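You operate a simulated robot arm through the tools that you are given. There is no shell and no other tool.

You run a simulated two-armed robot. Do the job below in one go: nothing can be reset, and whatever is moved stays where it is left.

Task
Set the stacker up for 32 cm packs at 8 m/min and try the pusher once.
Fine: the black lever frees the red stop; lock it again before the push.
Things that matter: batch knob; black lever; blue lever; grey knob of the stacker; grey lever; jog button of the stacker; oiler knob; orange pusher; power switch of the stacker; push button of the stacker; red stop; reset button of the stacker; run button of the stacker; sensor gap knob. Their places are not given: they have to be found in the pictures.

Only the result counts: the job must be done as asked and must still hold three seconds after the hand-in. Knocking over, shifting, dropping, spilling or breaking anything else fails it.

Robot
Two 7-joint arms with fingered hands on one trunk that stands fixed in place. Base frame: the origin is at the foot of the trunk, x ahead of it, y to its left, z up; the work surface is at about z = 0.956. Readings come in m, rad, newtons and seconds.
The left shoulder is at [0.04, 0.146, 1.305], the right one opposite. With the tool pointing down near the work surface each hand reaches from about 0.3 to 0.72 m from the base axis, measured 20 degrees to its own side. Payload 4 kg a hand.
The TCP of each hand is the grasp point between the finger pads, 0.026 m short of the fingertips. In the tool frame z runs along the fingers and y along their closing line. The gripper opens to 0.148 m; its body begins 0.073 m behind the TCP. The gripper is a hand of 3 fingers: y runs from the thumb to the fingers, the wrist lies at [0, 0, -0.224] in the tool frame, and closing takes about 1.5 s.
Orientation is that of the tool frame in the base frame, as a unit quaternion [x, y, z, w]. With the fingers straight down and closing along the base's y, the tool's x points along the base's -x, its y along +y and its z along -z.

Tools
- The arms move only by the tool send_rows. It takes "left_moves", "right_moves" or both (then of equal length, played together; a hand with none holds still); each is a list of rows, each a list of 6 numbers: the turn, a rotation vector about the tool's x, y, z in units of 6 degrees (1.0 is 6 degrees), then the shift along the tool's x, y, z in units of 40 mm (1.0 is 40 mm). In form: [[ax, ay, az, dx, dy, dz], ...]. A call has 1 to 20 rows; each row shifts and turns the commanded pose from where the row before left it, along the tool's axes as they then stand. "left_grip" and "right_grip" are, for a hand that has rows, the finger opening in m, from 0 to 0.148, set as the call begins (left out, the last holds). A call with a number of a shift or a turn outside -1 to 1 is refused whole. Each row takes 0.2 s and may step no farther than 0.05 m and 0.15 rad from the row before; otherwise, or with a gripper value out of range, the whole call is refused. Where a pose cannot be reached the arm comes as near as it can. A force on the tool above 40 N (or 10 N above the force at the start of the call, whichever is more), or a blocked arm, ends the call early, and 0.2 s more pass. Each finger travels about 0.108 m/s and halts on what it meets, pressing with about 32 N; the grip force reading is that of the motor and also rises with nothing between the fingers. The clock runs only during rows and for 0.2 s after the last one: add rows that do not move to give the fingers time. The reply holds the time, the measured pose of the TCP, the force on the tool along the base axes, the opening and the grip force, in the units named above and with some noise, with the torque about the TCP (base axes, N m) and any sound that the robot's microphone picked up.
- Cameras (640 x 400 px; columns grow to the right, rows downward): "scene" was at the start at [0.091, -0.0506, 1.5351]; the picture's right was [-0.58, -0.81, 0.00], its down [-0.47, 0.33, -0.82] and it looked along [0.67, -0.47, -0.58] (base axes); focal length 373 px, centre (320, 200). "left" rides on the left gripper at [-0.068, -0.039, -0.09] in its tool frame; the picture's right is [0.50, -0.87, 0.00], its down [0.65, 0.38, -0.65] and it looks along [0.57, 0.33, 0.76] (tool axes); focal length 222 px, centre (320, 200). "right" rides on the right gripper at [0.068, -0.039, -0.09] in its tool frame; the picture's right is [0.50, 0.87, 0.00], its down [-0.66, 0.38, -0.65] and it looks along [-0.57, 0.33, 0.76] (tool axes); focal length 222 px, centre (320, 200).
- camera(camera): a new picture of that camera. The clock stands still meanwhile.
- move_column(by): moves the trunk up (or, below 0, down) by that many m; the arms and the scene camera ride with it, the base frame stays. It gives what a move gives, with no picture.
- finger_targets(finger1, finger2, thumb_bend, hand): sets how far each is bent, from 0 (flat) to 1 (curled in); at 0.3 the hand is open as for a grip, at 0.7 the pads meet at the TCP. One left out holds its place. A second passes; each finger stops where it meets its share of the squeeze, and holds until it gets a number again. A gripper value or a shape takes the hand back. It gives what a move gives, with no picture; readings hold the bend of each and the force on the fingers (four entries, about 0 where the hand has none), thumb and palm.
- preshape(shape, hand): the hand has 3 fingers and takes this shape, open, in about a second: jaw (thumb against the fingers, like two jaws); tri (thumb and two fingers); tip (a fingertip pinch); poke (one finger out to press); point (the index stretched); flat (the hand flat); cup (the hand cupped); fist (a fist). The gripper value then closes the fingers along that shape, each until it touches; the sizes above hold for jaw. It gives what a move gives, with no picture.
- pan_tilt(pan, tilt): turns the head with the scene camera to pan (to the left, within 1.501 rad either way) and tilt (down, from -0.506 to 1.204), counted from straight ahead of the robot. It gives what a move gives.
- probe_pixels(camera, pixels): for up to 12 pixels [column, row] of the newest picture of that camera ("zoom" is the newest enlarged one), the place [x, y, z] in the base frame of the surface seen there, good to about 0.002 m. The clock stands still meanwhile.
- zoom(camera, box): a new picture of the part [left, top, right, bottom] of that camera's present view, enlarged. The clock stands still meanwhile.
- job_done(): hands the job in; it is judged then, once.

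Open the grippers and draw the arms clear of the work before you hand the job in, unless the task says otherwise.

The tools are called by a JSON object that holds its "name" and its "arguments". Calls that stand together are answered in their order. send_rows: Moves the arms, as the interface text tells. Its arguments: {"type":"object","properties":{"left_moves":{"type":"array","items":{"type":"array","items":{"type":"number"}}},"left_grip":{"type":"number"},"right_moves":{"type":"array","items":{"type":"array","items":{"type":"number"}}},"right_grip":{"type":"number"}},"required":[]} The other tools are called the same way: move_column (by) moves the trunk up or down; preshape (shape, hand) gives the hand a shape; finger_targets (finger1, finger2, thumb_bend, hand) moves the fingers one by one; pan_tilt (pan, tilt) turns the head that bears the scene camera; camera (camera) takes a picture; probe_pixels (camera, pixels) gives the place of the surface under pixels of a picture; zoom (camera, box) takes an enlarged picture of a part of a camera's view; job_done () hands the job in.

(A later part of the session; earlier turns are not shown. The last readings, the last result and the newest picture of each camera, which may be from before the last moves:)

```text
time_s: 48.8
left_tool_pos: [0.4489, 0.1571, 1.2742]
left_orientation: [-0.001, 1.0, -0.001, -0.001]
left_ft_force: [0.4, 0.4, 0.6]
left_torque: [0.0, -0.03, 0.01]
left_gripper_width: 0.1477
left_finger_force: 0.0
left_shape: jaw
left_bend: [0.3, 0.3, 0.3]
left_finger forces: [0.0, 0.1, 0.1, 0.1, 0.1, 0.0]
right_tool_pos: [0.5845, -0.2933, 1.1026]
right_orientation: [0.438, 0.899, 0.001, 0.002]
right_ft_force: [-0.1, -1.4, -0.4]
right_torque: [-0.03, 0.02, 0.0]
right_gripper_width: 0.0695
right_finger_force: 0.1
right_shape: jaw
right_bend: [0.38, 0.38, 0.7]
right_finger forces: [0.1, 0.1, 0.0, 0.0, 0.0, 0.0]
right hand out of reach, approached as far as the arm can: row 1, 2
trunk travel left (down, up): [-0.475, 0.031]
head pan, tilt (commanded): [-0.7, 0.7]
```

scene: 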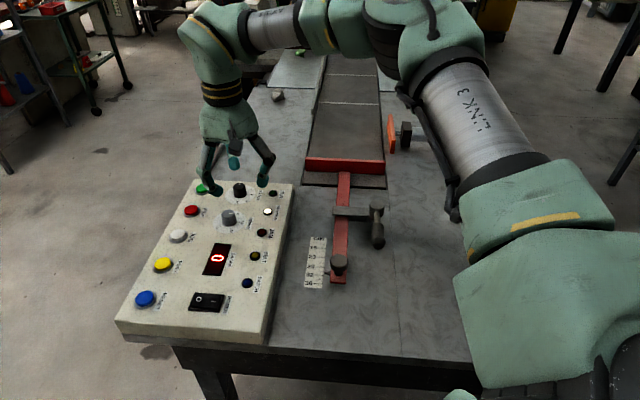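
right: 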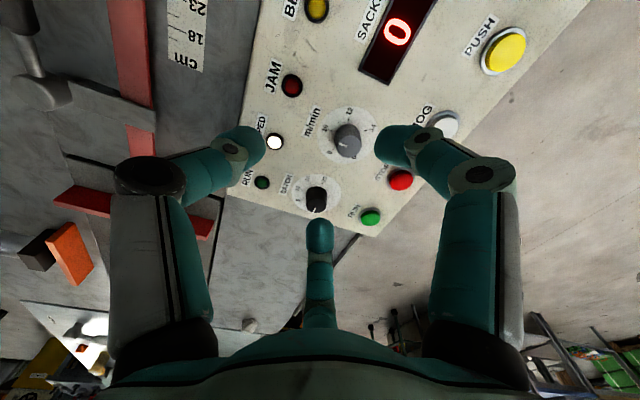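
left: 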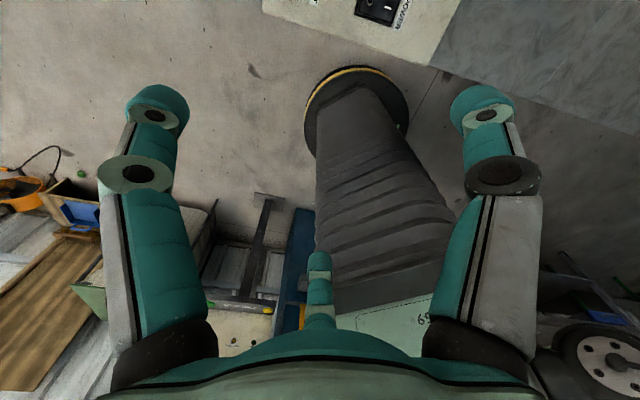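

Reach shrank a little, so the twisted wrist is probably the limit. I rotate the hand back to its neutral yaw and then try moving over the knob.

{"name": "send_rows", "arguments": {"right_moves": [[0, 0, -0.967, 0, 0, 0], [0, 0, -0.967, 0, 0, 0], [0, 0, -0.967, 0, 0, 0], [0, 0, -0.967, 0, 0, 0], [0, 0, -0.967, 0, 0, 0], [0, 0, -0.967, 0, 0, 0], [0, 0, -0.967, 0, 0, 0], [0, 0, -0.967, 0, 0, 0], [0, 0, -0.967, 0, 0, 0], [0, 0, 0, -0.4, 0.18, 0], [0, 0, 0, -0.4, 0.18, 0], [0, 0, 0, -0.37, 0.17, 0], [0, 0, 0, 0, 0, 0]]}}

{"name": "camera", "arguments": {"camera": "right"}}

{"name": "camera", "arguments": {"camera": "scene"}}

```text
time_s: 51.6
left_tool_pos: [0.4476, 0.1573, 1.2754]
left_orientation: [0.0, 1.0, 0.001, 0.0]
left_ft_force: [0.2, 0.9, 0.0]
left_torque: [-0.04, 0.0, 0.0]
left_gripper_width: 0.1479
left_finger_force: 0.0
left_shape: jaw
left_bend: [0.3, 0.3, 0.3]
left_finger forces: [0.0, 0.0, 0.0, 0.0, 0.0, 0.0]
right_tool_pos: [0.5847, -0.2928, 1.1071]
right_orientation: [-0.002, 1.0, 0.001, 0.002]
right_ft_force: [0.2, -0.4, 0.0]
right_torque: [-0.01, 0.03, -0.02]
right_gripper_width: 0.0697
right_finger_force: 0.0
right_shape: jaw
right_bend: [0.38, 0.38, 0.7]
right_finger forces: [0.0, 0.0, 0.0, 0.1, 0.0, 0.0]
right hand out of reach, approached as far as the arm can: row 10, 11, 12
trunk travel left (down, up): [-0.475, 0.031]
head pan, tilt (commanded): [-0.7, 0.7]
```

```text
taken
```

right: 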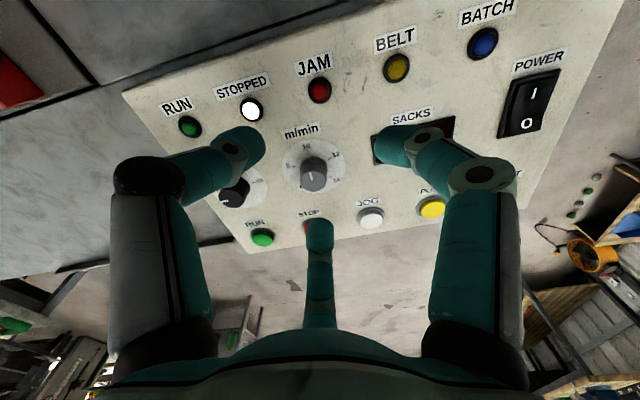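

```text
taken
```

scene: 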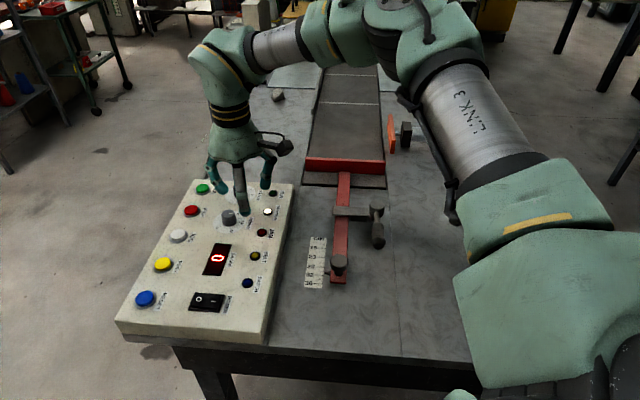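

Still stuck at (0.585, −0.293) even at neutral yaw, with the elbow bent outward, so shoulder height is probably limiting. I raise the hand 120 mm so I can lower the trunk safely and test the reach.

{"name": "send_rows", "arguments": {"right_moves": [[0, 0, 0, 0, 0, -1], [0, 0, 0, 0, 0, -1], [0, 0, 0, 0, 0, -1], [0, 0, 0, 0, 0, 0]]}}

{"name": "camera", "arguments": {"camera": "scene"}}

```text
time_s: 52.6
left_tool_pos: [0.4496, 0.1573, 1.276]
left_orientation: [-0.001, 1.0, 0.0, 0.0]
left_ft_force: [0.6, 0.6, 0.4]
left_torque: [0.06, 0.03, 0.0]
left_gripper_width: 0.1478
left_finger_force: 0.1
left_shape: jaw
left_bend: [0.3, 0.3, 0.3]
left_finger forces: [0.1, 0.1, 0.1, 0.0, 0.0, 0.0]
right_tool_pos: [0.586, -0.2931, 1.2261]
right_orientation: [-0.002, 1.0, 0.001, 0.0]
right_ft_force: [-0.2, -0.4, -0.2]
right_torque: [0.02, 0.02, 0.01]
right_gripper_width: 0.0697
right_finger_force: 0.0
right_shape: jaw
right_bend: [0.38, 0.38, 0.7]
right_finger forces: [0.0, 0.0, 0.1, 0.0, 0.1, 0.1]
trunk travel left (down, up): [-0.475, 0.031]
head pan, tilt (commanded): [-0.7, 0.7]
```

```text
taken
```

scene: 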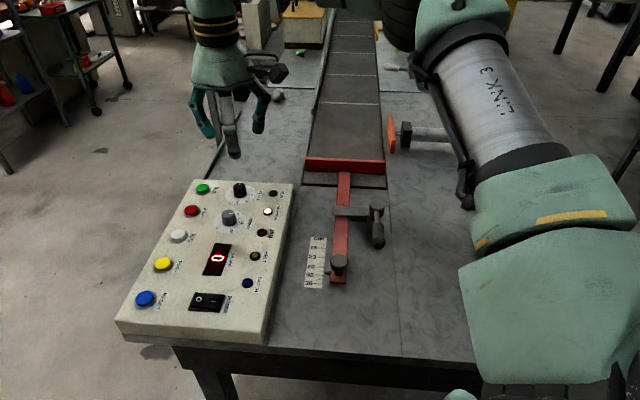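

At this height I test whether the forward move toward the knob is possible.

{"name": "send_rows", "arguments": {"right_moves": [[0, 0, 0, -0.4, 0.18, 0], [0, 0, 0, -0.4, 0.18, 0], [0, 0, 0, -0.35, 0.17, 0], [0, 0, 0, 0, 0, 0]]}}

```text
time_s: 53.6
left_tool_pos: [0.4489, 0.1564, 1.2742]
left_orientation: [-0.001, 1.0, 0.0, 0.0]
left_ft_force: [-0.4, -0.7, 0.2]
left_torque: [0.01, 0.0, 0.02]
left_gripper_width: 0.1481
left_finger_force: 0.0
left_shape: jaw
left_bend: [0.3, 0.3, 0.3]
left_finger forces: [0.1, 0.0, 0.0, 0.1, 0.0, 0.0]
right_tool_pos: [0.5967, -0.286, 1.2249]
right_orientation: [-0.002, 1.0, 0.001, 0.001]
right_ft_force: [-0.4, -0.4, 0.5]
right_torque: [-0.02, -0.01, 0.01]
right_gripper_width: 0.0699
right_finger_force: 0.0
right_shape: jaw
right_bend: [0.38, 0.38, 0.7]
right_finger forces: [0.1, 0.0, 0.1, 0.1, 0.0, 0.0]
right hand out of reach, approached as far as the arm can: row 1, 2, 3
trunk travel left (down, up): [-0.475, 0.031]
head pan, tilt (commanded): [-0.7, 0.7]
```

At z=1.225 it reaches only (0.597, −0.286). I look at the arm's posture with the head raised to understand which joint is limiting.

{"name": "pan_tilt", "arguments": {"pan": -0.7, "tilt": 0.2}}

{"name": "camera", "arguments": {"camera": "scene"}}

```text
time_s: 54.5
left_tool_pos: [0.4486, 0.1563, 1.2747]
left_orientation: [-0.001, 1.0, 0.0, 0.001]
left_ft_force: [-0.3, -0.5, -0.5]
left_torque: [-0.02, 0.0, -0.03]
left_gripper_width: 0.148
left_finger_force: 0.1
left_shape: jaw
left_bend: [0.3, 0.3, 0.3]
left_finger forces: [0.0, 0.1, 0.0, 0.1, 0.0, 0.0]
right_tool_pos: [0.5974, -0.2861, 1.2242]
right_orientation: [-0.002, 1.0, 0.002, 0.002]
right_ft_force: [-0.6, -0.8, 0.2]
right_torque: [0.0, -0.02, 0.0]
right_gripper_width: 0.0696
right_finger_force: 0.0
right_shape: jaw
right_bend: [0.38, 0.38, 0.7]
right_finger forces: [0.0, 0.0, 0.1, 0.1, 0.0, 0.0]
trunk travel left (down, up): [-0.475, 0.031]
head pan, tilt (commanded): [-0.7, 0.201]
```

```text
taken
```

scene: 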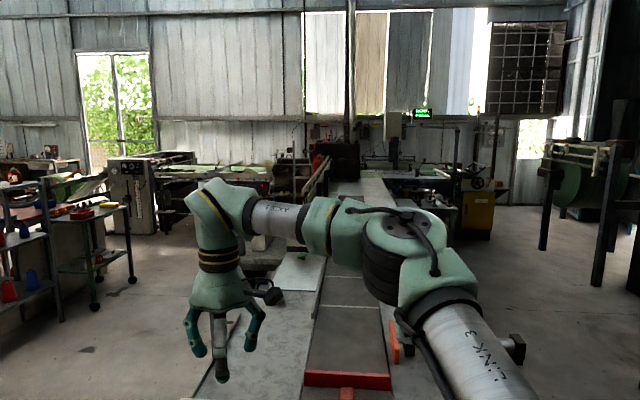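

I probe the elbow, forearm and wrist positions in this view.

{"name": "probe_pixels", "arguments": {"camera": "scene", "pixels": [[405, 222], [380, 260], [440, 290], [470, 350], [330, 225], [275, 220], [225, 210], [215, 255], [210, 195], [220, 295]]}}

```text
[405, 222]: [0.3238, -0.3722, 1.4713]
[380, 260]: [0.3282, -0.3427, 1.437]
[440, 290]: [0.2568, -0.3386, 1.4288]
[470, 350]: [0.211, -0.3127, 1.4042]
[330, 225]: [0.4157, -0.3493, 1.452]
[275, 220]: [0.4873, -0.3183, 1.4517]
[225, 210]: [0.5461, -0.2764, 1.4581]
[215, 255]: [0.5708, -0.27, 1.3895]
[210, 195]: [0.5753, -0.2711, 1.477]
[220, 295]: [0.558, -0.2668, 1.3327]
```

The elbow sits out to the right at (0.32, −0.37, 1.43) and is not fully straight. I test whether a 12° forward tilt of the tool lets the TCP come over the knob.

{"name": "send_rows", "arguments": {"right_moves": [[0, -1, 0, 0, 0, 0], [0, -1, 0, 0, 0, 0], [0, 0, 0, -0.43, 0.18, 0.09], [0, 0, 0, -0.43, 0.18, 0.09], [0, 0, 0, 0, 0, 0]]}}

```text
time_s: 55.7
left_tool_pos: [0.4487, 0.1563, 1.2762]
left_orientation: [0.001, 1.0, 0.0, 0.0]
left_ft_force: [0.1, -1.2, 0.3]
left_torque: [0.03, 0.0, -0.03]
left_gripper_width: 0.1477
left_finger_force: 0.1
left_shape: jaw
left_bend: [0.3, 0.3, 0.3]
left_finger forces: [0.0, 0.0, 0.0, 0.0, 0.1, 0.1]
right_tool_pos: [0.6306, -0.2728, 1.2259]
right_orientation: [-0.001, 0.994, 0.001, 0.106]
right_ft_force: [-0.1, -0.8, -0.3]
right_torque: [0.06, -0.02, -0.01]
right_gripper_width: 0.0696
right_finger_force: 0.1
right_shape: jaw
right_bend: [0.38, 0.38, 0.7]
right_finger forces: [0.0, 0.1, 0.0, 0.0, 0.0, 0.1]
trunk travel left (down, up): [-0.475, 0.031]
head pan, tilt (commanded): [-0.7, 0.201]
```

With 12° tilt the TCP reaches (0.631, −0.273) right above the knob. To keep this favourable arm posture lower down, I lower the trunk by 0.15 m (hand goes to z≈1.076, still clear of the panel).

{"name": "move_column", "arguments": {"by": -0.15}}

{"name": "pan_tilt", "arguments": {"pan": -0.5, "tilt": 0.55}}

{"name": "camera", "arguments": {"camera": "scene"}}

{"name": "camera", "arguments": {"camera": "right"}}

```text
time_s: 57.5
left_tool_pos: [0.4483, 0.1571, 1.1256]
left_orientation: [-0.001, 1.0, 0.001, 0.0]
left_ft_force: [0.6, -0.5, -0.2]
left_torque: [-0.01, -0.02, -0.01]
left_gripper_width: 0.1482
left_finger_force: 0.0
left_shape: jaw
left_bend: [0.3, 0.3, 0.3]
left_finger forces: [0.1, 0.0, 0.0, 0.1, 0.0, 0.0]
right_tool_pos: [0.6317, -0.272, 1.0758]
right_orientation: [-0.002, 0.994, 0.0, 0.106]
right_ft_force: [-0.2, 0.3, -0.5]
right_torque: [0.0, 0.01, -0.01]
right_gripper_width: 0.0697
right_finger_force: 0.1
right_shape: jaw
right_bend: [0.38, 0.38, 0.7]
right_finger forces: [0.0, 0.1, 0.0, 0.1, 0.0, 0.0]
trunk travel left (down, up): [-0.325, 0.181]
head pan, tilt (commanded): [-0.7, 0.201]
```

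```text
time_s: 58.3
left_tool_pos: [0.4494, 0.1576, 1.1243]
left_orientation: [-0.001, 1.0, 0.0, 0.0]
left_ft_force: [0.0, -0.3, -0.7]
left_torque: [-0.03, 0.03, 0.0]
left_gripper_width: 0.1478
left_finger_force: 0.0
left_shape: jaw
left_bend: [0.3, 0.3, 0.3]
left_finger forces: [0.0, 0.0, 0.1, 0.0, 0.0, 0.0]
right_tool_pos: [0.6326, -0.2723, 1.0752]
right_orientation: [-0.002, 0.994, 0.0, 0.105]
right_ft_force: [0.5, 0.4, -0.4]
right_torque: [-0.03, -0.02, 0.01]
right_gripper_width: 0.0694
right_finger_force: 0.0
right_shape: jaw
right_bend: [0.38, 0.38, 0.7]
right_finger forces: [0.1, 0.1, 0.1, 0.0, 0.0, 0.1]
trunk travel left (down, up): [-0.325, 0.181]
head pan, tilt (commanded): [-0.499, 0.55]
```

```text
taken
```

scene: 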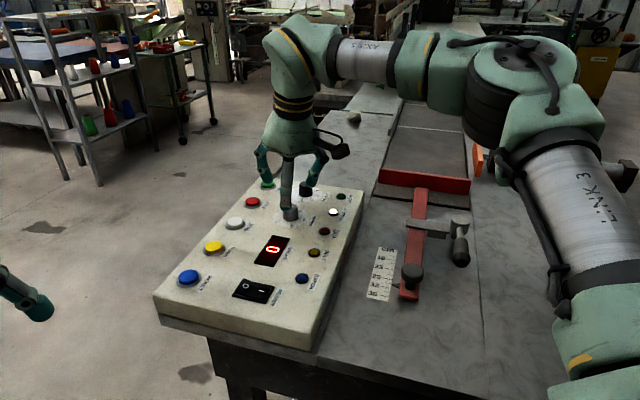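

```text
taken
```

right: 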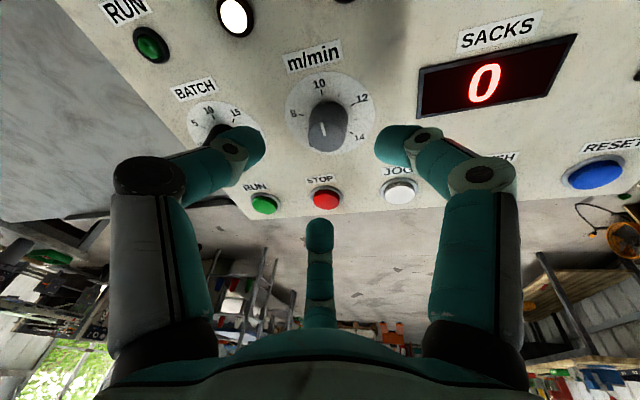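

The right camera now sees the dial well at (330,110). I zoom to read the knob and the dial.

{"name": "zoom", "arguments": {"camera": "right", "box": [270, 60, 390, 165]}}

{"name": "probe_pixels", "arguments": {"camera": "zoom", "pixels": [[320, 190], [330, 255], [345, 300], [300, 220], [400, 220], [270, 180]]}}

```text
3.81 times, centred on (330, 112) of right
```

zoom: 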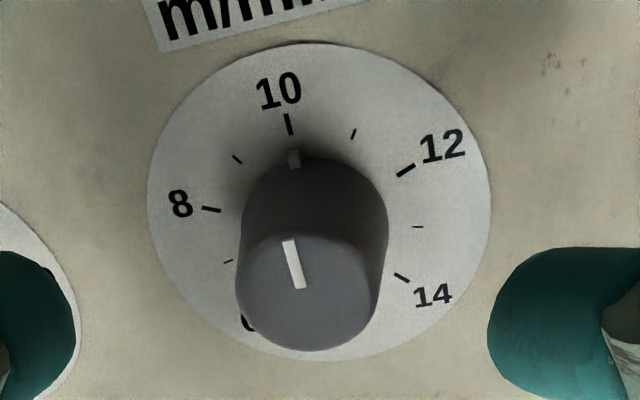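

```text
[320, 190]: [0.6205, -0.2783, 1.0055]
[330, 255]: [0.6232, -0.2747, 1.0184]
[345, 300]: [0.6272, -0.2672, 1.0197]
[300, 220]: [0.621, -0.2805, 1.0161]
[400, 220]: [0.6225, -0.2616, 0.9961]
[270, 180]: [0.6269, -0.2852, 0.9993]
```

The knob reads 10 with the nub on the 10 tick; the dial continues to 8 counter-clockwise. I turn the hand +18° (so no finger sits on the nub or faces the batch knob), narrow to 0.06, and descend vertically to z≈1.033.

{"name": "send_rows", "arguments": {"right_moves": [[0, 0, 1, 0, 0, 0], [0, 0, 1, 0, 0, 0], [0, 0, 1, 0, 0, 0], [0, 0, 0, 0.0538, -0.0175, 0.2659], [0, 0, 0, 0.0538, -0.0175, 0.2659], [0, 0, 0, 0.0538, -0.0175, 0.2659], [0, 0, 0, 0.0538, -0.0175, 0.2659], [0, 0, 0, 0, 0, 0]], "right_grip": 0.06}}

{"name": "camera", "arguments": {"camera": "right"}}

{"name": "zoom", "arguments": {"camera": "scene", "box": [220, 120, 380, 240]}}

```text
time_s: 60.1
left_tool_pos: [0.4493, 0.1576, 1.1246]
left_orientation: [-0.001, 1.0, -0.001, 0.0]
left_ft_force: [0.3, -0.9, -0.4]
left_torque: [0.03, -0.05, -0.01]
left_gripper_width: 0.1478
left_finger_force: 0.1
left_shape: jaw
left_bend: [0.3, 0.3, 0.3]
left_finger forces: [0.1, 0.1, 0.1, 0.1, 0.1, 0.0]
right_tool_pos: [0.6332, -0.2718, 1.0315]
right_orientation: [0.154, 0.982, 0.017, 0.105]
right_ft_force: [0.3, 0.4, 0.4]
right_torque: [0.0, -0.02, -0.02]
right_gripper_width: 0.06
right_finger_force: 0.1
right_shape: jaw
right_bend: [0.77, 0.77, 0.7]
right_finger forces: [0.1, 0.0, 0.1, 0.0, 0.0, 0.0]
trunk travel left (down, up): [-0.325, 0.181]
head pan, tilt (commanded): [-0.499, 0.55]
```

```text
taken
```

right: 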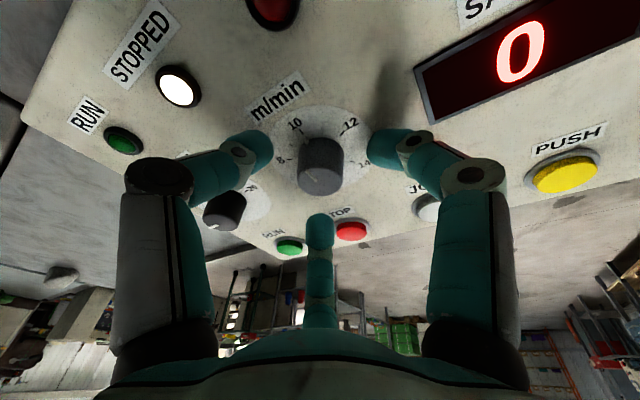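

```text
3.33 times, centred on (300, 180) of scene
```

zoom: 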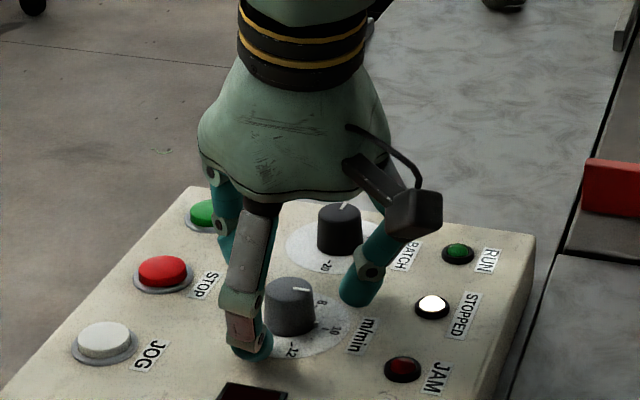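

The three fingers straddle the knob with clearance all around. I centre by 2 mm and close on it.

{"name": "send_rows", "arguments": {"right_moves": [[0, 0, 0, 0.047, -0.04, 0], [0, 0, 0, 0, 0, 0], [0, 0, 0, 0, 0, 0], [0, 0, 0, 0, 0, 0], [0, 0, 0, 0, 0, 0], [0, 0, 0, 0, 0, 0]], "right_grip": 0.01}}

{"name": "camera", "arguments": {"camera": "right"}}

{"name": "zoom", "arguments": {"camera": "scene", "box": [240, 150, 360, 240]}}

```text
time_s: 61.5
left_tool_pos: [0.4487, 0.1568, 1.1234]
left_orientation: [-0.001, 1.0, 0.0, 0.0]
left_ft_force: [0.0, -0.5, -0.5]
left_torque: [-0.01, 0.02, 0.01]
left_gripper_width: 0.1479
left_finger_force: 0.1
left_shape: jaw
left_bend: [0.3, 0.3, 0.3]
left_finger forces: [0.0, 0.0, 0.1, 0.1, 0.0, 0.1]
right_tool_pos: [0.6299, -0.272, 1.0307]
right_orientation: [0.154, 0.982, 0.016, 0.104]
right_ft_force: [0.4, -0.5, -1.7]
right_torque: [-0.02, 0.08, -0.03]
right_gripper_width: 0.0195
right_finger_force: 32.1
right_shape: jaw
right_bend: [0.74, 0.74, 0.7]
right_finger forces: [28.9, 27.7, 0.0, 0.0, 30.0, 0.0]
trunk travel left (down, up): [-0.325, 0.181]
head pan, tilt (commanded): [-0.499, 0.55]
```

```text
taken
```

right: 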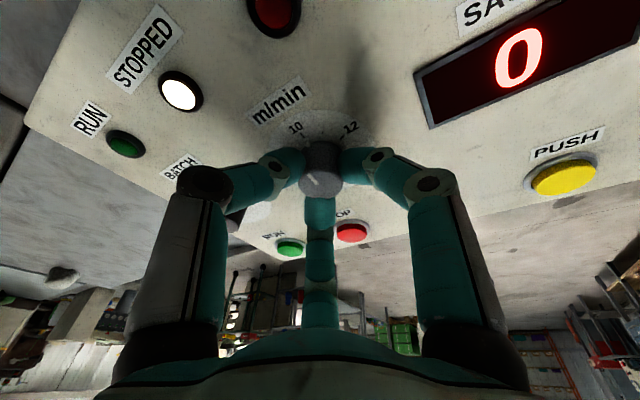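

```text
4.44 times, centred on (300, 195) of scene
```

zoom: 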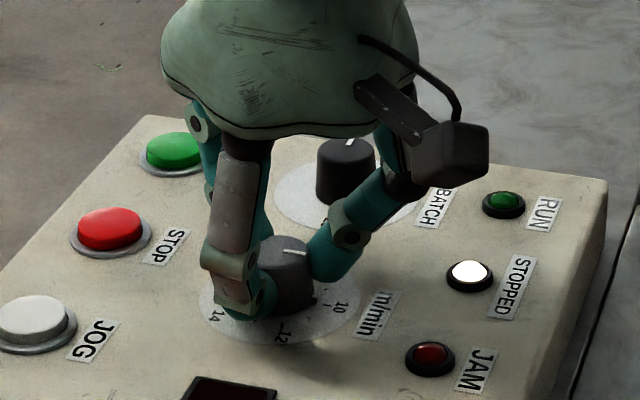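

All three fingers hold the knob at ~29 N. I turn it counter-clockwise 30° about the tool axis and check.

{"name": "send_rows", "arguments": {"right_moves": [[0, 0, -1, 0, 0, 0], [0, 0, -1, 0, 0, 0], [0, 0, -1, 0, 0, 0], [0, 0, -1, 0, 0, 0], [0, 0, -1, 0, 0, 0], [0, 0, 0, 0, 0, 0]]}}

{"name": "camera", "arguments": {"camera": "right"}}

{"name": "zoom", "arguments": {"camera": "scene", "box": [240, 150, 360, 240]}}

```text
time_s: 62.9
left_tool_pos: [0.4484, 0.1569, 1.1237]
left_orientation: [-0.001, 1.0, 0.001, 0.0]
left_ft_force: [-0.2, 0.1, -0.7]
left_torque: [-0.01, 0.01, -0.01]
left_gripper_width: 0.1479
left_finger_force: 0.0
left_shape: jaw
left_bend: [0.3, 0.3, 0.3]
left_finger forces: [0.1, 0.0, 0.1, 0.0, 0.0, 0.0]
right_tool_pos: [0.631, -0.2721, 1.0315]
right_orientation: [-0.106, 0.989, -0.01, 0.104]
right_ft_force: [-3.1, 2.8, -3.7]
right_torque: [0.28, 0.29, -0.01]
right_gripper_width: 0.0198
right_finger_force: 31.7
right_shape: jaw
right_bend: [0.75, 0.74, 0.7]
right_finger forces: [30.8, 30.3, 0.0, 0.0, 27.8, 0.1]
trunk travel left (down, up): [-0.325, 0.181]
head pan, tilt (commanded): [-0.499, 0.55]
```

```text
taken
```

right: 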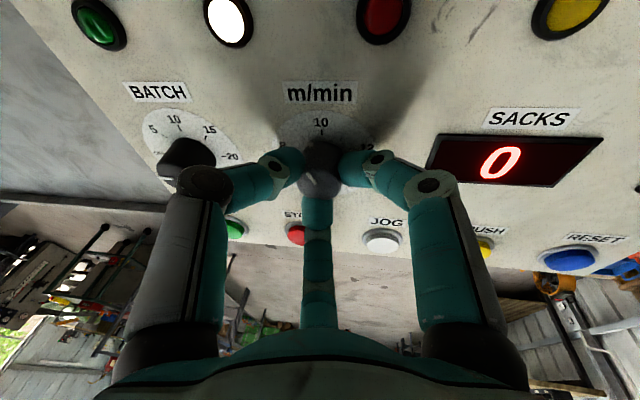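

```text
4.44 times, centred on (300, 195) of scene
```

zoom: 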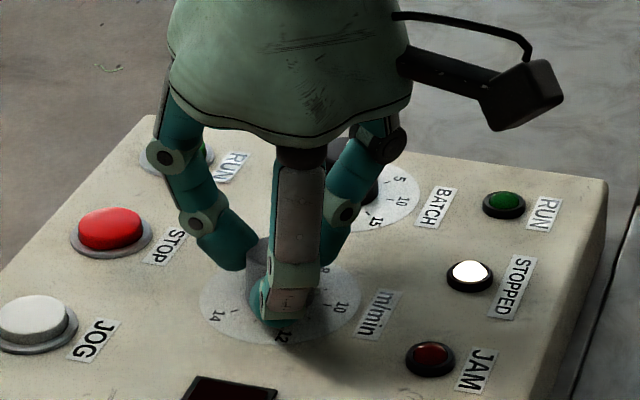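

I zoom in on the knob top in the right camera to see whether it followed, and how near the thumb is to the batch knob.

{"name": "zoom", "arguments": {"camera": "right", "box": [120, 80, 400, 230]}}

{"name": "zoom", "arguments": {"camera": "right", "box": [280, 110, 360, 210]}}

```text
2.29 times, centred on (260, 155) of right
```

zoom: 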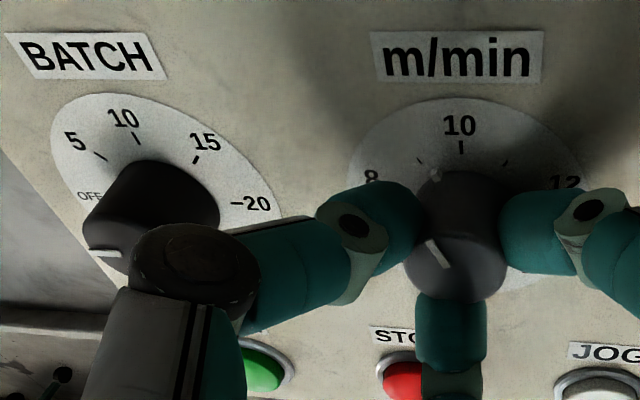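

```text
4.00 times, centred on (320, 160) of right
```

zoom: 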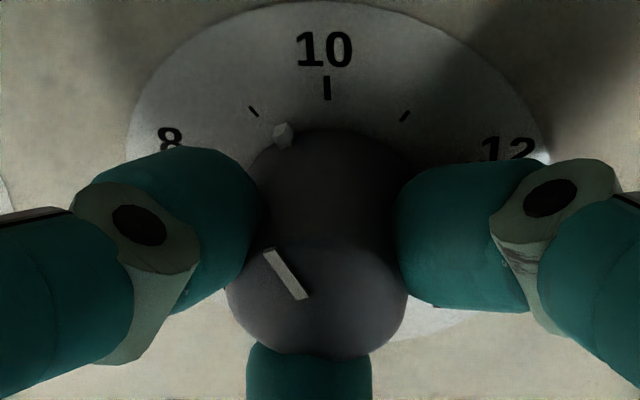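

The knob followed (nub now by the 9 tick). I probe the thumb's joints and the batch knob to check heights before turning further.

{"name": "zoom", "arguments": {"camera": "right", "box": [120, 80, 400, 230]}}

{"name": "probe_pixels", "arguments": {"camera": "zoom", "pixels": [[195, 258], [240, 280], [150, 290], [350, 225], [300, 260], [160, 200], [120, 210], [105, 255], [140, 330], [210, 215]]}}

{"name": "probe_pixels", "arguments": {"camera": "scene", "pixels": [[312, 193], [318, 185], [322, 175], [300, 205]]}}

```text
2.29 times, centred on (260, 155) of right
```

zoom: 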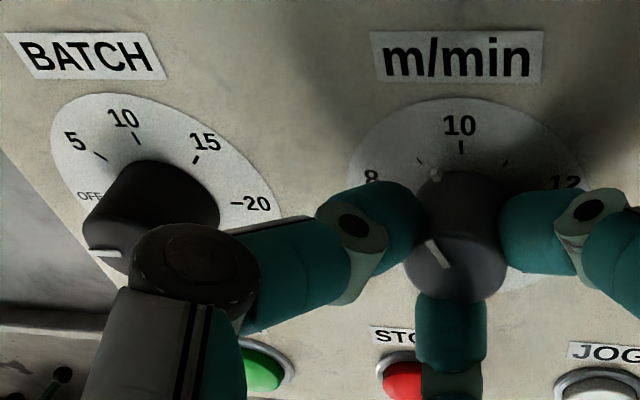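

```text
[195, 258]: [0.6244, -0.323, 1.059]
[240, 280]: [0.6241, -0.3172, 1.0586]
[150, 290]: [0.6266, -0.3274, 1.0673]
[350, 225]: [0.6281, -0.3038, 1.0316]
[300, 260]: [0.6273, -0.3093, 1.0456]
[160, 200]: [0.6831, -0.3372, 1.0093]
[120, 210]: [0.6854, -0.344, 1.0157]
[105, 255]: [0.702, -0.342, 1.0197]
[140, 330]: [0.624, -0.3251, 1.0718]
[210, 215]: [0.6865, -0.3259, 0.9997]
```

```text
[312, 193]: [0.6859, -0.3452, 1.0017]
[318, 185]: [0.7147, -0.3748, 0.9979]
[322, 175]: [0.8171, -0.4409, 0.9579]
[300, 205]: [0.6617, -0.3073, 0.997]
```

Thumb parts beyond 45 mm from the axis are above z 1.045, well over the batch knob (top 1.02, edge 72 mm away). I turn 36° more.

{"name": "send_rows", "arguments": {"right_moves": [[0, 0, -1, 0, 0, 0], [0, 0, -1, 0, 0, 0], [0, 0, -1, 0, 0, 0], [0, 0, -1, 0, 0, 0], [0, 0, -1, 0, 0, 0], [0, 0, -1, 0, 0, 0], [0, 0, 0, 0, 0, 0]]}}

{"name": "zoom", "arguments": {"camera": "right", "box": [280, 110, 360, 210]}}

{"name": "camera", "arguments": {"camera": "right"}}

{"name": "zoom", "arguments": {"camera": "scene", "box": [240, 150, 360, 240]}}

```text
time_s: 64.5
left_tool_pos: [0.4486, 0.1568, 1.1241]
left_orientation: [-0.001, 1.0, -0.001, 0.0]
left_ft_force: [0.9, 0.1, 1.1]
left_torque: [0.01, 0.01, -0.01]
left_gripper_width: 0.1478
left_finger_force: 0.0
left_shape: jaw
left_bend: [0.3, 0.3, 0.3]
left_finger forces: [0.0, 0.1, 0.1, 0.1, 0.1, 0.1]
right_tool_pos: [0.6293, -0.2705, 1.0303]
right_orientation: [-0.407, 0.908, -0.042, 0.096]
right_ft_force: [-6.5, 3.7, -5.6]
right_torque: [0.39, 0.54, -0.01]
right_gripper_width: 0.019
right_finger_force: 32.4
right_shape: jaw
right_bend: [0.75, 0.74, 0.7]
right_finger forces: [30.3, 34.5, 0.0, 0.0, 26.8, 0.0]
trunk travel left (down, up): [-0.325, 0.181]
head pan, tilt (commanded): [-0.499, 0.55]
```

```text
4.00 times, centred on (320, 160) of right
```

zoom: 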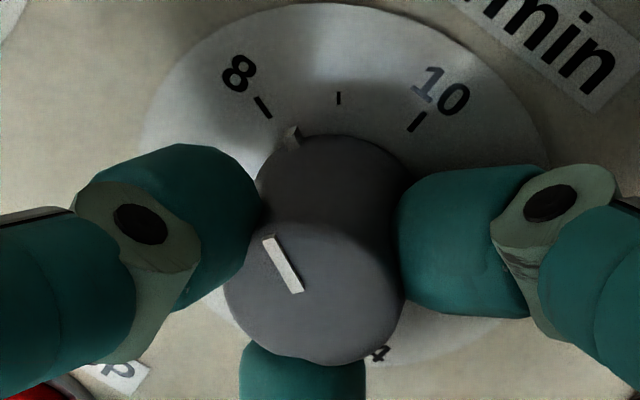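

```text
taken
```

right: 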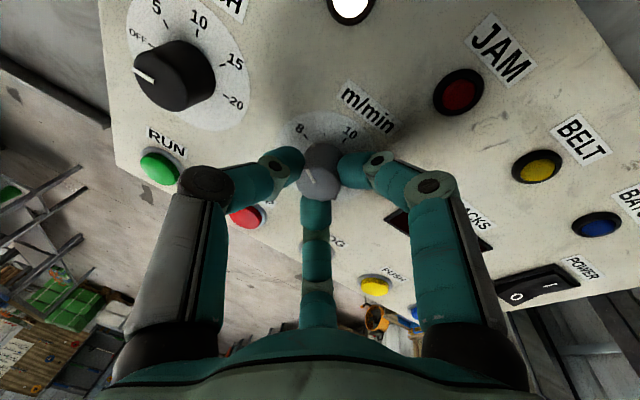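

```text
4.44 times, centred on (300, 195) of scene
```

zoom: 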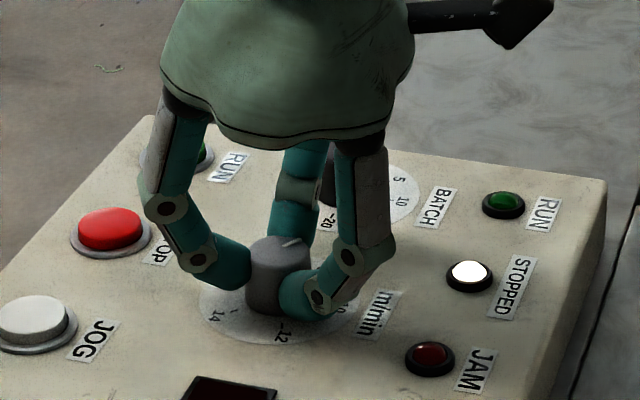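

Nub reads ≈8.1, about 4° short of the 8 tick (zoom (293,137) vs tick (262,107)). I turn 4° more.

{"name": "send_rows", "arguments": {"right_moves": [[0, 0, -0.35, 0, 0, 0], [0, 0, -0.35, 0, 0, 0], [0, 0, 0, 0, 0, 0]]}}

{"name": "zoom", "arguments": {"camera": "right", "box": [280, 110, 360, 210]}}

{"name": "zoom", "arguments": {"camera": "scene", "box": [265, 175, 345, 225]}}

```text
time_s: 65.3
left_tool_pos: [0.4475, 0.1578, 1.1243]
left_orientation: [-0.001, 1.0, -0.001, 0.0]
left_ft_force: [0.2, -0.6, -0.4]
left_torque: [0.02, 0.02, 0.0]
left_gripper_width: 0.1478
left_finger_force: 0.0
left_shape: jaw
left_bend: [0.3, 0.3, 0.3]
left_finger forces: [0.0, 0.0, 0.0, 0.0, 0.0, 0.1]
right_tool_pos: [0.6287, -0.2707, 1.0302]
right_orientation: [-0.439, 0.892, -0.047, 0.095]
right_ft_force: [-6.4, 3.6, -5.9]
right_torque: [0.38, 0.49, 0.01]
right_gripper_width: 0.0191
right_finger_force: 32.1
right_shape: jaw
right_bend: [0.75, 0.74, 0.7]
right_finger forces: [29.6, 35.5, 0.1, 0.0, 26.5, 0.1]
trunk travel left (down, up): [-0.325, 0.181]
head pan, tilt (commanded): [-0.499, 0.55]
```

```text
4.00 times, centred on (320, 160) of right
```

zoom: 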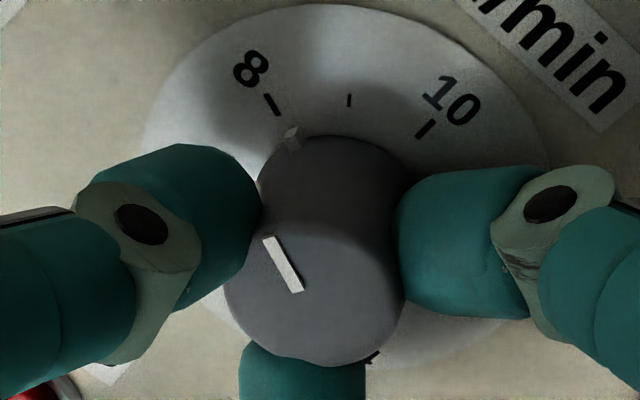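

```text
8.00 times, centred on (305, 200) of scene
```

zoom: 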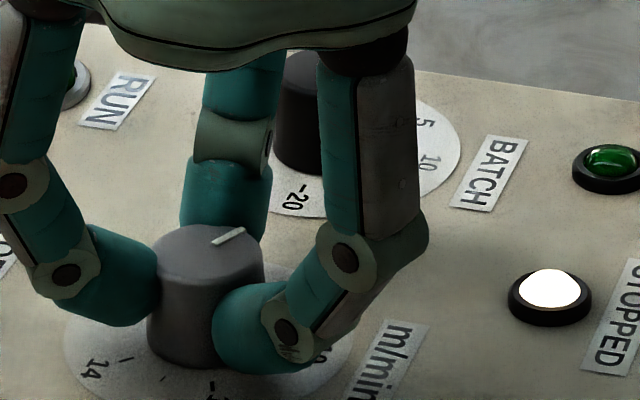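

Nub and 8 tick now lie on the same ray (≈33.9° vs 33°). I release the knob, lift 50 mm vertically and look.

{"name": "send_rows", "arguments": {"right_moves": [[0, 0, 0, 0, 0, 0], [0, 0, 0, 0, 0, 0], [0, 0, 0, 0, 0, 0], [0, 0, 0, -0.053, -0.0685, -0.4075], [0, 0, 0, -0.053, -0.0685, -0.4075], [0, 0, 0, -0.053, -0.0685, -0.4075], [0, 0, 0, 0, 0, 0]], "right_grip": 0.06}}

{"name": "camera", "arguments": {"camera": "right"}}

{"name": "zoom", "arguments": {"camera": "right", "box": [270, 60, 390, 165]}}

{"name": "zoom", "arguments": {"camera": "scene", "box": [265, 175, 345, 225]}}

```text
time_s: 66.9
left_tool_pos: [0.4483, 0.1566, 1.1244]
left_orientation: [-0.001, 1.0, 0.0, 0.0]
left_ft_force: [-0.4, 0.5, 0.8]
left_torque: [-0.02, 0.0, 0.0]
left_gripper_width: 0.1479
left_finger_force: 0.0
left_shape: jaw
left_bend: [0.3, 0.3, 0.3]
left_finger forces: [0.0, 0.0, 0.0, 0.0, 0.0, 0.0]
right_tool_pos: [0.6282, -0.271, 1.0818]
right_orientation: [-0.438, 0.893, -0.046, 0.095]
right_ft_force: [0.5, -0.7, 0.1]
right_torque: [0.01, -0.04, -0.03]
right_gripper_width: 0.0593
right_finger_force: 0.0
right_shape: jaw
right_bend: [0.77, 0.77, 0.7]
right_finger forces: [0.0, 0.0, 0.0, 0.0, 0.0, 0.0]
trunk travel left (down, up): [-0.325, 0.181]
head pan, tilt (commanded): [-0.499, 0.55]
```

```text
taken
```

right: 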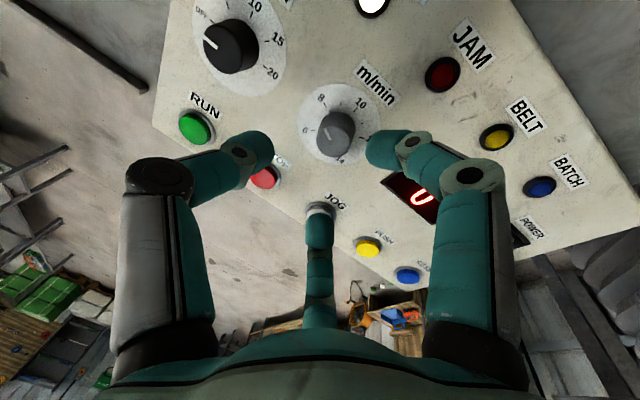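

```text
3.81 times, centred on (330, 112) of right
```

zoom: 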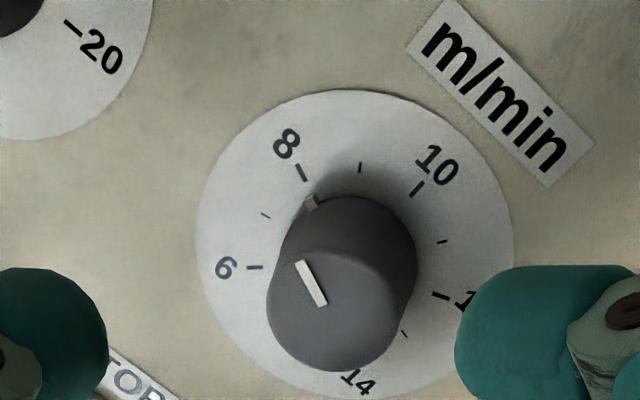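

```text
8.00 times, centred on (305, 200) of scene
```

zoom: 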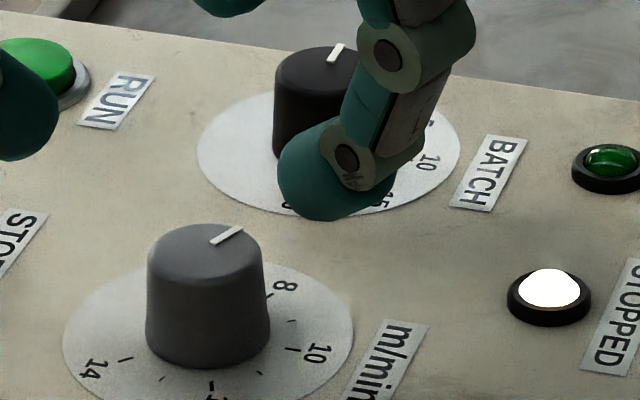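

The hand is clear and the knob mark points to 8. I probe ticks, nub and mark to measure the reading precisely.

{"name": "zoom", "arguments": {"camera": "right", "box": [298, 82, 378, 142]}}

```text
6.67 times, centred on (338, 112) of right
```

zoom: 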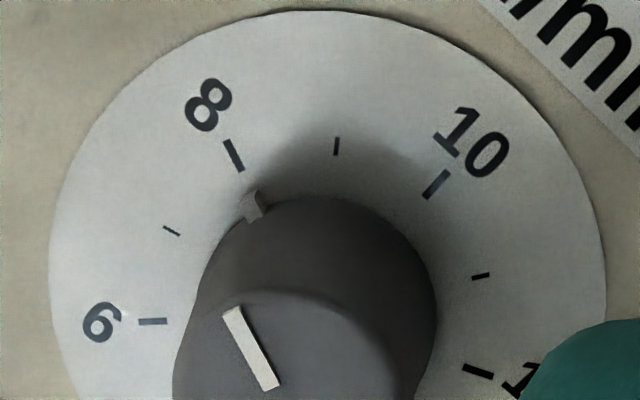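

Nub and white mark read 7.9–8.0, so the speed is set at 8. Now I raise the hand 120 mm, turn it back to neutral yaw and move sideways toward the PUSH button, well above the panel.

{"name": "send_rows", "arguments": {"right_moves": [[0, 0, 0, -0.1275, -0.1644, -0.978], [0, 0, 0, -0.1275, -0.1644, -0.978], [0, 0, 0, -0.1275, -0.1644, -0.978], [0, 0, 0.967, 0, 0, 0], [0, 0, 0.967, 0, 0, 0], [0, 0, 0.967, 0, 0, 0], [0, 0, 0.967, 0, 0, 0], [0, 0, 0.967, 0, 0, 0], [0, 0, 0.967, 0, 0, 0], [0, 0, 0.967, 0, 0, 0], [0, 0, 0.967, 0, 0, 0], [0, 0, 0.967, 0, 0, 0], [0, 0, 0, 0.165, 0.95, -0.035], [0, 0, 0, 0.165, 0.95, -0.035], [0, 0, 0, 0.165, 0.95, -0.035], [0, 0, 0, 0.165, 0.95, -0.035], [0, 0, 0, 0, 0, 0]]}}

{"name": "preshape", "arguments": {"hand": "right", "shape": "poke"}}

{"name": "camera", "arguments": {"camera": "right"}}

{"name": "camera", "arguments": {"camera": "scene"}}

```text
time_s: 70.5
left_tool_pos: [0.4488, 0.1562, 1.1249]
left_orientation: [-0.001, 1.0, 0.0, -0.001]
left_ft_force: [-0.3, 0.5, 0.0]
left_torque: [0.03, 0.03, 0.04]
left_gripper_width: 0.1483
left_finger_force: 0.1
left_shape: jaw
left_bend: [0.3, 0.3, 0.3]
left_finger forces: [0.0, 0.1, 0.0, 0.1, 0.0, 0.1]
right_tool_pos: [0.5424, -0.189, 1.1714]
right_orientation: [-0.001, 0.994, 0.001, 0.106]
right_ft_force: [0.4, -0.5, -0.3]
right_torque: [0.03, 0.03, -0.03]
right_gripper_width: 0.0598
right_finger_force: 0.1
right_shape: jaw
right_bend: [0.77, 0.77, 0.7]
right_finger forces: [0.0, 0.0, 0.0, 0.0, 0.0, 0.0]
right hand out of reach, approached as far as the arm can: row 2, 3, 13, 14, 15, 16
trunk travel left (down, up): [-0.325, 0.181]
head pan, tilt (commanded): [-0.499, 0.55]
```

```text
time_s: 71.4
left_tool_pos: [0.4489, 0.1579, 1.1242]
left_orientation: [-0.001, 1.0, 0.0, 0.0]
left_ft_force: [-0.1, -0.4, -0.4]
left_torque: [0.03, 0.04, 0.01]
left_gripper_width: 0.148
left_finger_force: 0.1
left_shape: jaw
left_bend: [0.3, 0.3, 0.3]
left_finger forces: [0.0, 0.0, 0.1, 0.0, 0.0, 0.1]
right_tool_pos: [0.5416, -0.1881, 1.1719]
right_orientation: [-0.001, 0.994, 0.001, 0.105]
right_ft_force: [-0.4, 0.3, -0.2]
right_torque: [-0.04, -0.01, 0.02]
right_gripper_width: 0.0
right_finger_force: 0.1
right_shape: poke
right_bend: [1.0, 1.0, 0.4]
right_finger forces: [0.0, 0.0, 0.0, 0.0, 0.1, 0.1]
trunk travel left (down, up): [-0.325, 0.181]
head pan, tilt (commanded): [-0.499, 0.55]
```

```text
taken
```

right: 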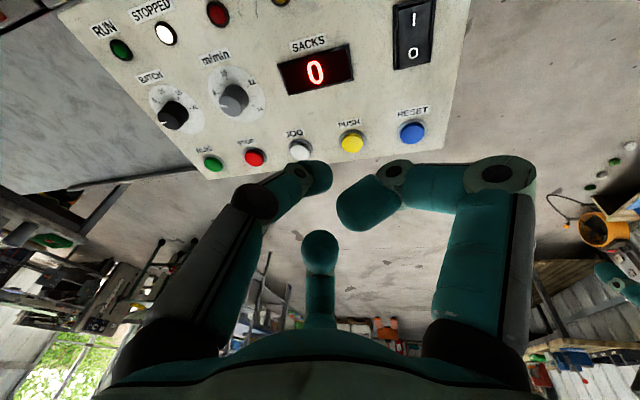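

```text
taken
```

scene: 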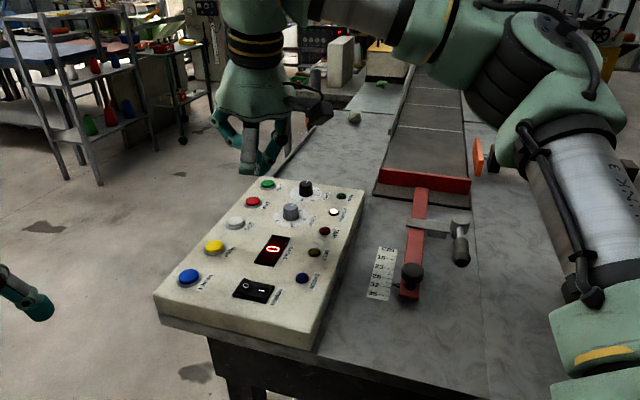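

The hand stopped at (0.542, −0.189): reaching inward needs more tilt. In "poke" the thumb is the extended digit (tip at ~(318,178)); I probe its location relative to the TCP.

{"name": "probe_pixels", "arguments": {"camera": "right", "pixels": [[322, 178], [312, 168], [300, 175], [265, 200], [370, 205], [355, 195], [395, 172], [320, 240]]}}

{"name": "zoom", "arguments": {"camera": "scene", "box": [190, 60, 350, 200]}}

```text
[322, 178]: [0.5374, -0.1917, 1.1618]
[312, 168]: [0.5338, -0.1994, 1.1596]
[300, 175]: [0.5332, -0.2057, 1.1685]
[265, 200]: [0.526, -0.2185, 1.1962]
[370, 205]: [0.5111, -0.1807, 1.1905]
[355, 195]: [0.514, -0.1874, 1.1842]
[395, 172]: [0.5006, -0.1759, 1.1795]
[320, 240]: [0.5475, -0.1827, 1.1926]
```

```text
2.86 times, centred on (270, 130) of scene
```

zoom: 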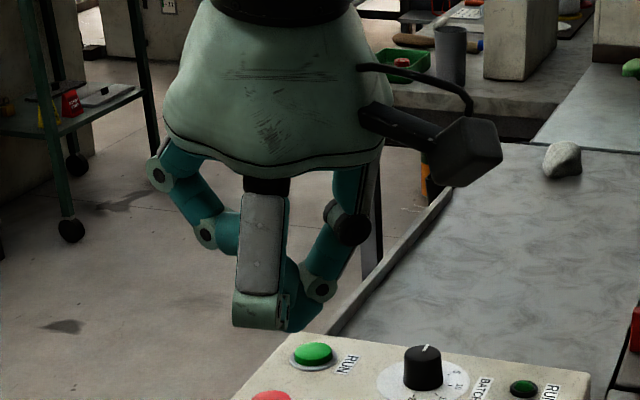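

In "poke" the digits overlap near the TCP, so a fully closed jaw (tips together 26 mm past the TCP) is the better pusher. I switch to jaw, close it, tilt to 24° and move toward a hover point over PUSH.

{"name": "preshape", "arguments": {"hand": "right", "shape": "jaw"}}

{"name": "send_rows", "arguments": {"right_moves": [[0, -1, 0, 0, 0, 0], [0, -1, 0, 0, 0, 0], [0, 0, 0, 0, 0, 0], [0, 0, 0, 0, 0, 0], [0, 0, 0, 0, 0, 0], [0, 0, 0, 0, 0, 0], [0, 0, 0, 0, 0, 0], [0, 0, 0, 0, 0, 0], [0, 0, 0, -0.068, 0.4375, 0.584], [0, 0, 0, -0.068, 0.4375, 0.584], [0, 0, 0, -0.068, 0.4375, 0.584], [0, 0, 0, -0.068, 0.4375, 0.584], [0, 0, 0, 0, 0, 0]], "right_grip": 0.0}}

{"name": "camera", "arguments": {"camera": "right"}}

{"name": "camera", "arguments": {"camera": "scene"}}

```text
time_s: 72.3
left_tool_pos: [0.4494, 0.1572, 1.124]
left_orientation: [-0.001, 1.0, 0.0, 0.0]
left_ft_force: [-0.7, 0.7, 0.0]
left_torque: [0.02, -0.01, 0.0]
left_gripper_width: 0.1482
left_finger_force: 0.1
left_shape: jaw
left_bend: [0.3, 0.3, 0.3]
left_finger forces: [0.0, 0.0, 0.0, 0.0, 0.0, 0.0]
right_tool_pos: [0.5417, -0.1889, 1.1723]
right_orientation: [-0.002, 0.994, 0.001, 0.106]
right_ft_force: [-0.9, 0.2, -0.4]
right_torque: [0.04, 0.02, 0.0]
right_gripper_width: 0.1481
right_finger_force: 0.0
right_shape: jaw
right_bend: [0.3, 0.3, 0.3]
right_finger forces: [0.0, 0.0, 0.0, 0.0, 0.1, 0.0]
trunk travel left (down, up): [-0.325, 0.181]
head pan, tilt (commanded): [-0.499, 0.55]
```

```text
time_s: 75.1
left_tool_pos: [0.4486, 0.1576, 1.1256]
left_orientation: [-0.001, 1.0, 0.001, 0.0]
left_ft_force: [-0.6, 0.6, -0.4]
left_torque: [0.01, -0.02, 0.0]
left_gripper_width: 0.148
left_finger_force: 0.0
left_shape: jaw
left_bend: [0.3, 0.3, 0.3]
left_finger forces: [0.0, 0.1, 0.0, 0.0, 0.0, 0.1]
right_tool_pos: [0.5637, -0.1581, 1.1401]
right_orientation: [0.0, 0.978, 0.001, 0.209]
right_ft_force: [-0.2, -0.1, 0.2]
right_torque: [0.02, -0.01, -0.02]
right_gripper_width: 0.0003
right_finger_force: 31.8
right_shape: jaw
right_bend: [0.7, 0.7, 0.7]
right_finger forces: [0.0, 0.0, 0.1, 0.0, 0.0, 0.0]
right hand out of reach, approached as far as the arm can: row 10, 11, 12
trunk travel left (down, up): [-0.325, 0.181]
head pan, tilt (commanded): [-0.499, 0.55]
```

```text
taken
```

right: 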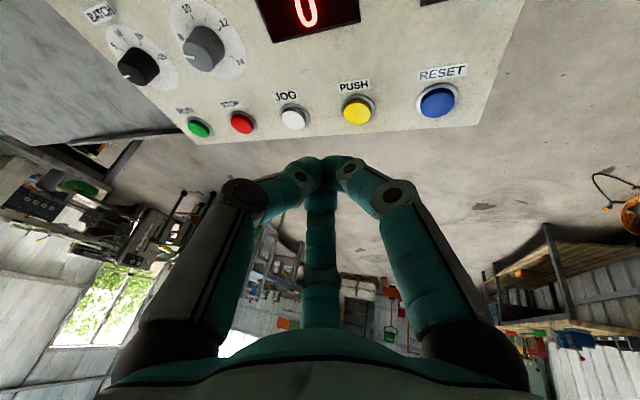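

```text
taken
```

scene: 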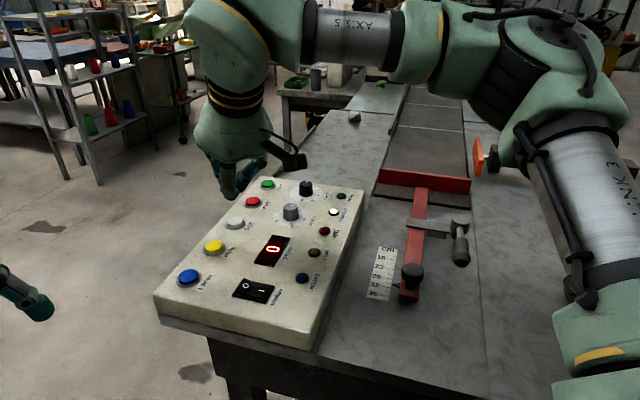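

Still short: (0.564, −0.158). I probe the elbow and forearm again to see which joint is at its limit.

{"name": "pan_tilt", "arguments": {"pan": -0.7, "tilt": 0.2}}

{"name": "camera", "arguments": {"camera": "scene"}}

```text
time_s: 75.9
left_tool_pos: [0.4477, 0.157, 1.1248]
left_orientation: [-0.001, 1.0, 0.0, 0.0]
left_ft_force: [-0.2, 0.2, 0.0]
left_torque: [-0.01, 0.06, -0.03]
left_gripper_width: 0.148
left_finger_force: 0.0
left_shape: jaw
left_bend: [0.3, 0.3, 0.3]
left_finger forces: [0.1, 0.0, 0.0, 0.0, 0.1, 0.0]
right_tool_pos: [0.5638, -0.1561, 1.1395]
right_orientation: [-0.001, 0.978, 0.001, 0.209]
right_ft_force: [-0.7, -0.2, -0.9]
right_torque: [0.01, 0.01, -0.01]
right_gripper_width: 0.0
right_finger_force: 31.9
right_shape: jaw
right_bend: [0.7, 0.7, 0.7]
right_finger forces: [0.0, 0.1, 0.1, 0.0, 0.0, 0.1]
trunk travel left (down, up): [-0.325, 0.181]
head pan, tilt (commanded): [-0.7, 0.201]
```

```text
taken
```

scene: 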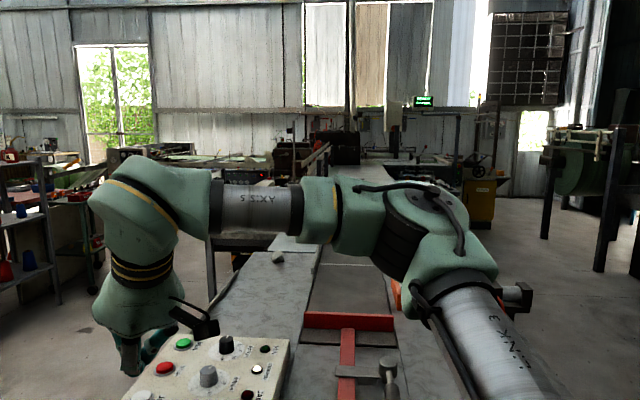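

{"name": "probe_pixels", "arguments": {"camera": "scene", "pixels": [[430, 205], [395, 250], [440, 265], [480, 340], [355, 210], [315, 210], [255, 210], [195, 200], [140, 180], [130, 240]]}}

```text
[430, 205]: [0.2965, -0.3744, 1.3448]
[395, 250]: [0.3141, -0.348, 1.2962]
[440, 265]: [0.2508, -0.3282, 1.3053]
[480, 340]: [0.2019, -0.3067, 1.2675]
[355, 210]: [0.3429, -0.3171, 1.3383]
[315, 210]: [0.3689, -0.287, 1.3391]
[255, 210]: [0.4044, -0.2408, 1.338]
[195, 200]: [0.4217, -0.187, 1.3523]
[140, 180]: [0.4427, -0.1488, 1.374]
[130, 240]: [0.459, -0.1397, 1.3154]
```

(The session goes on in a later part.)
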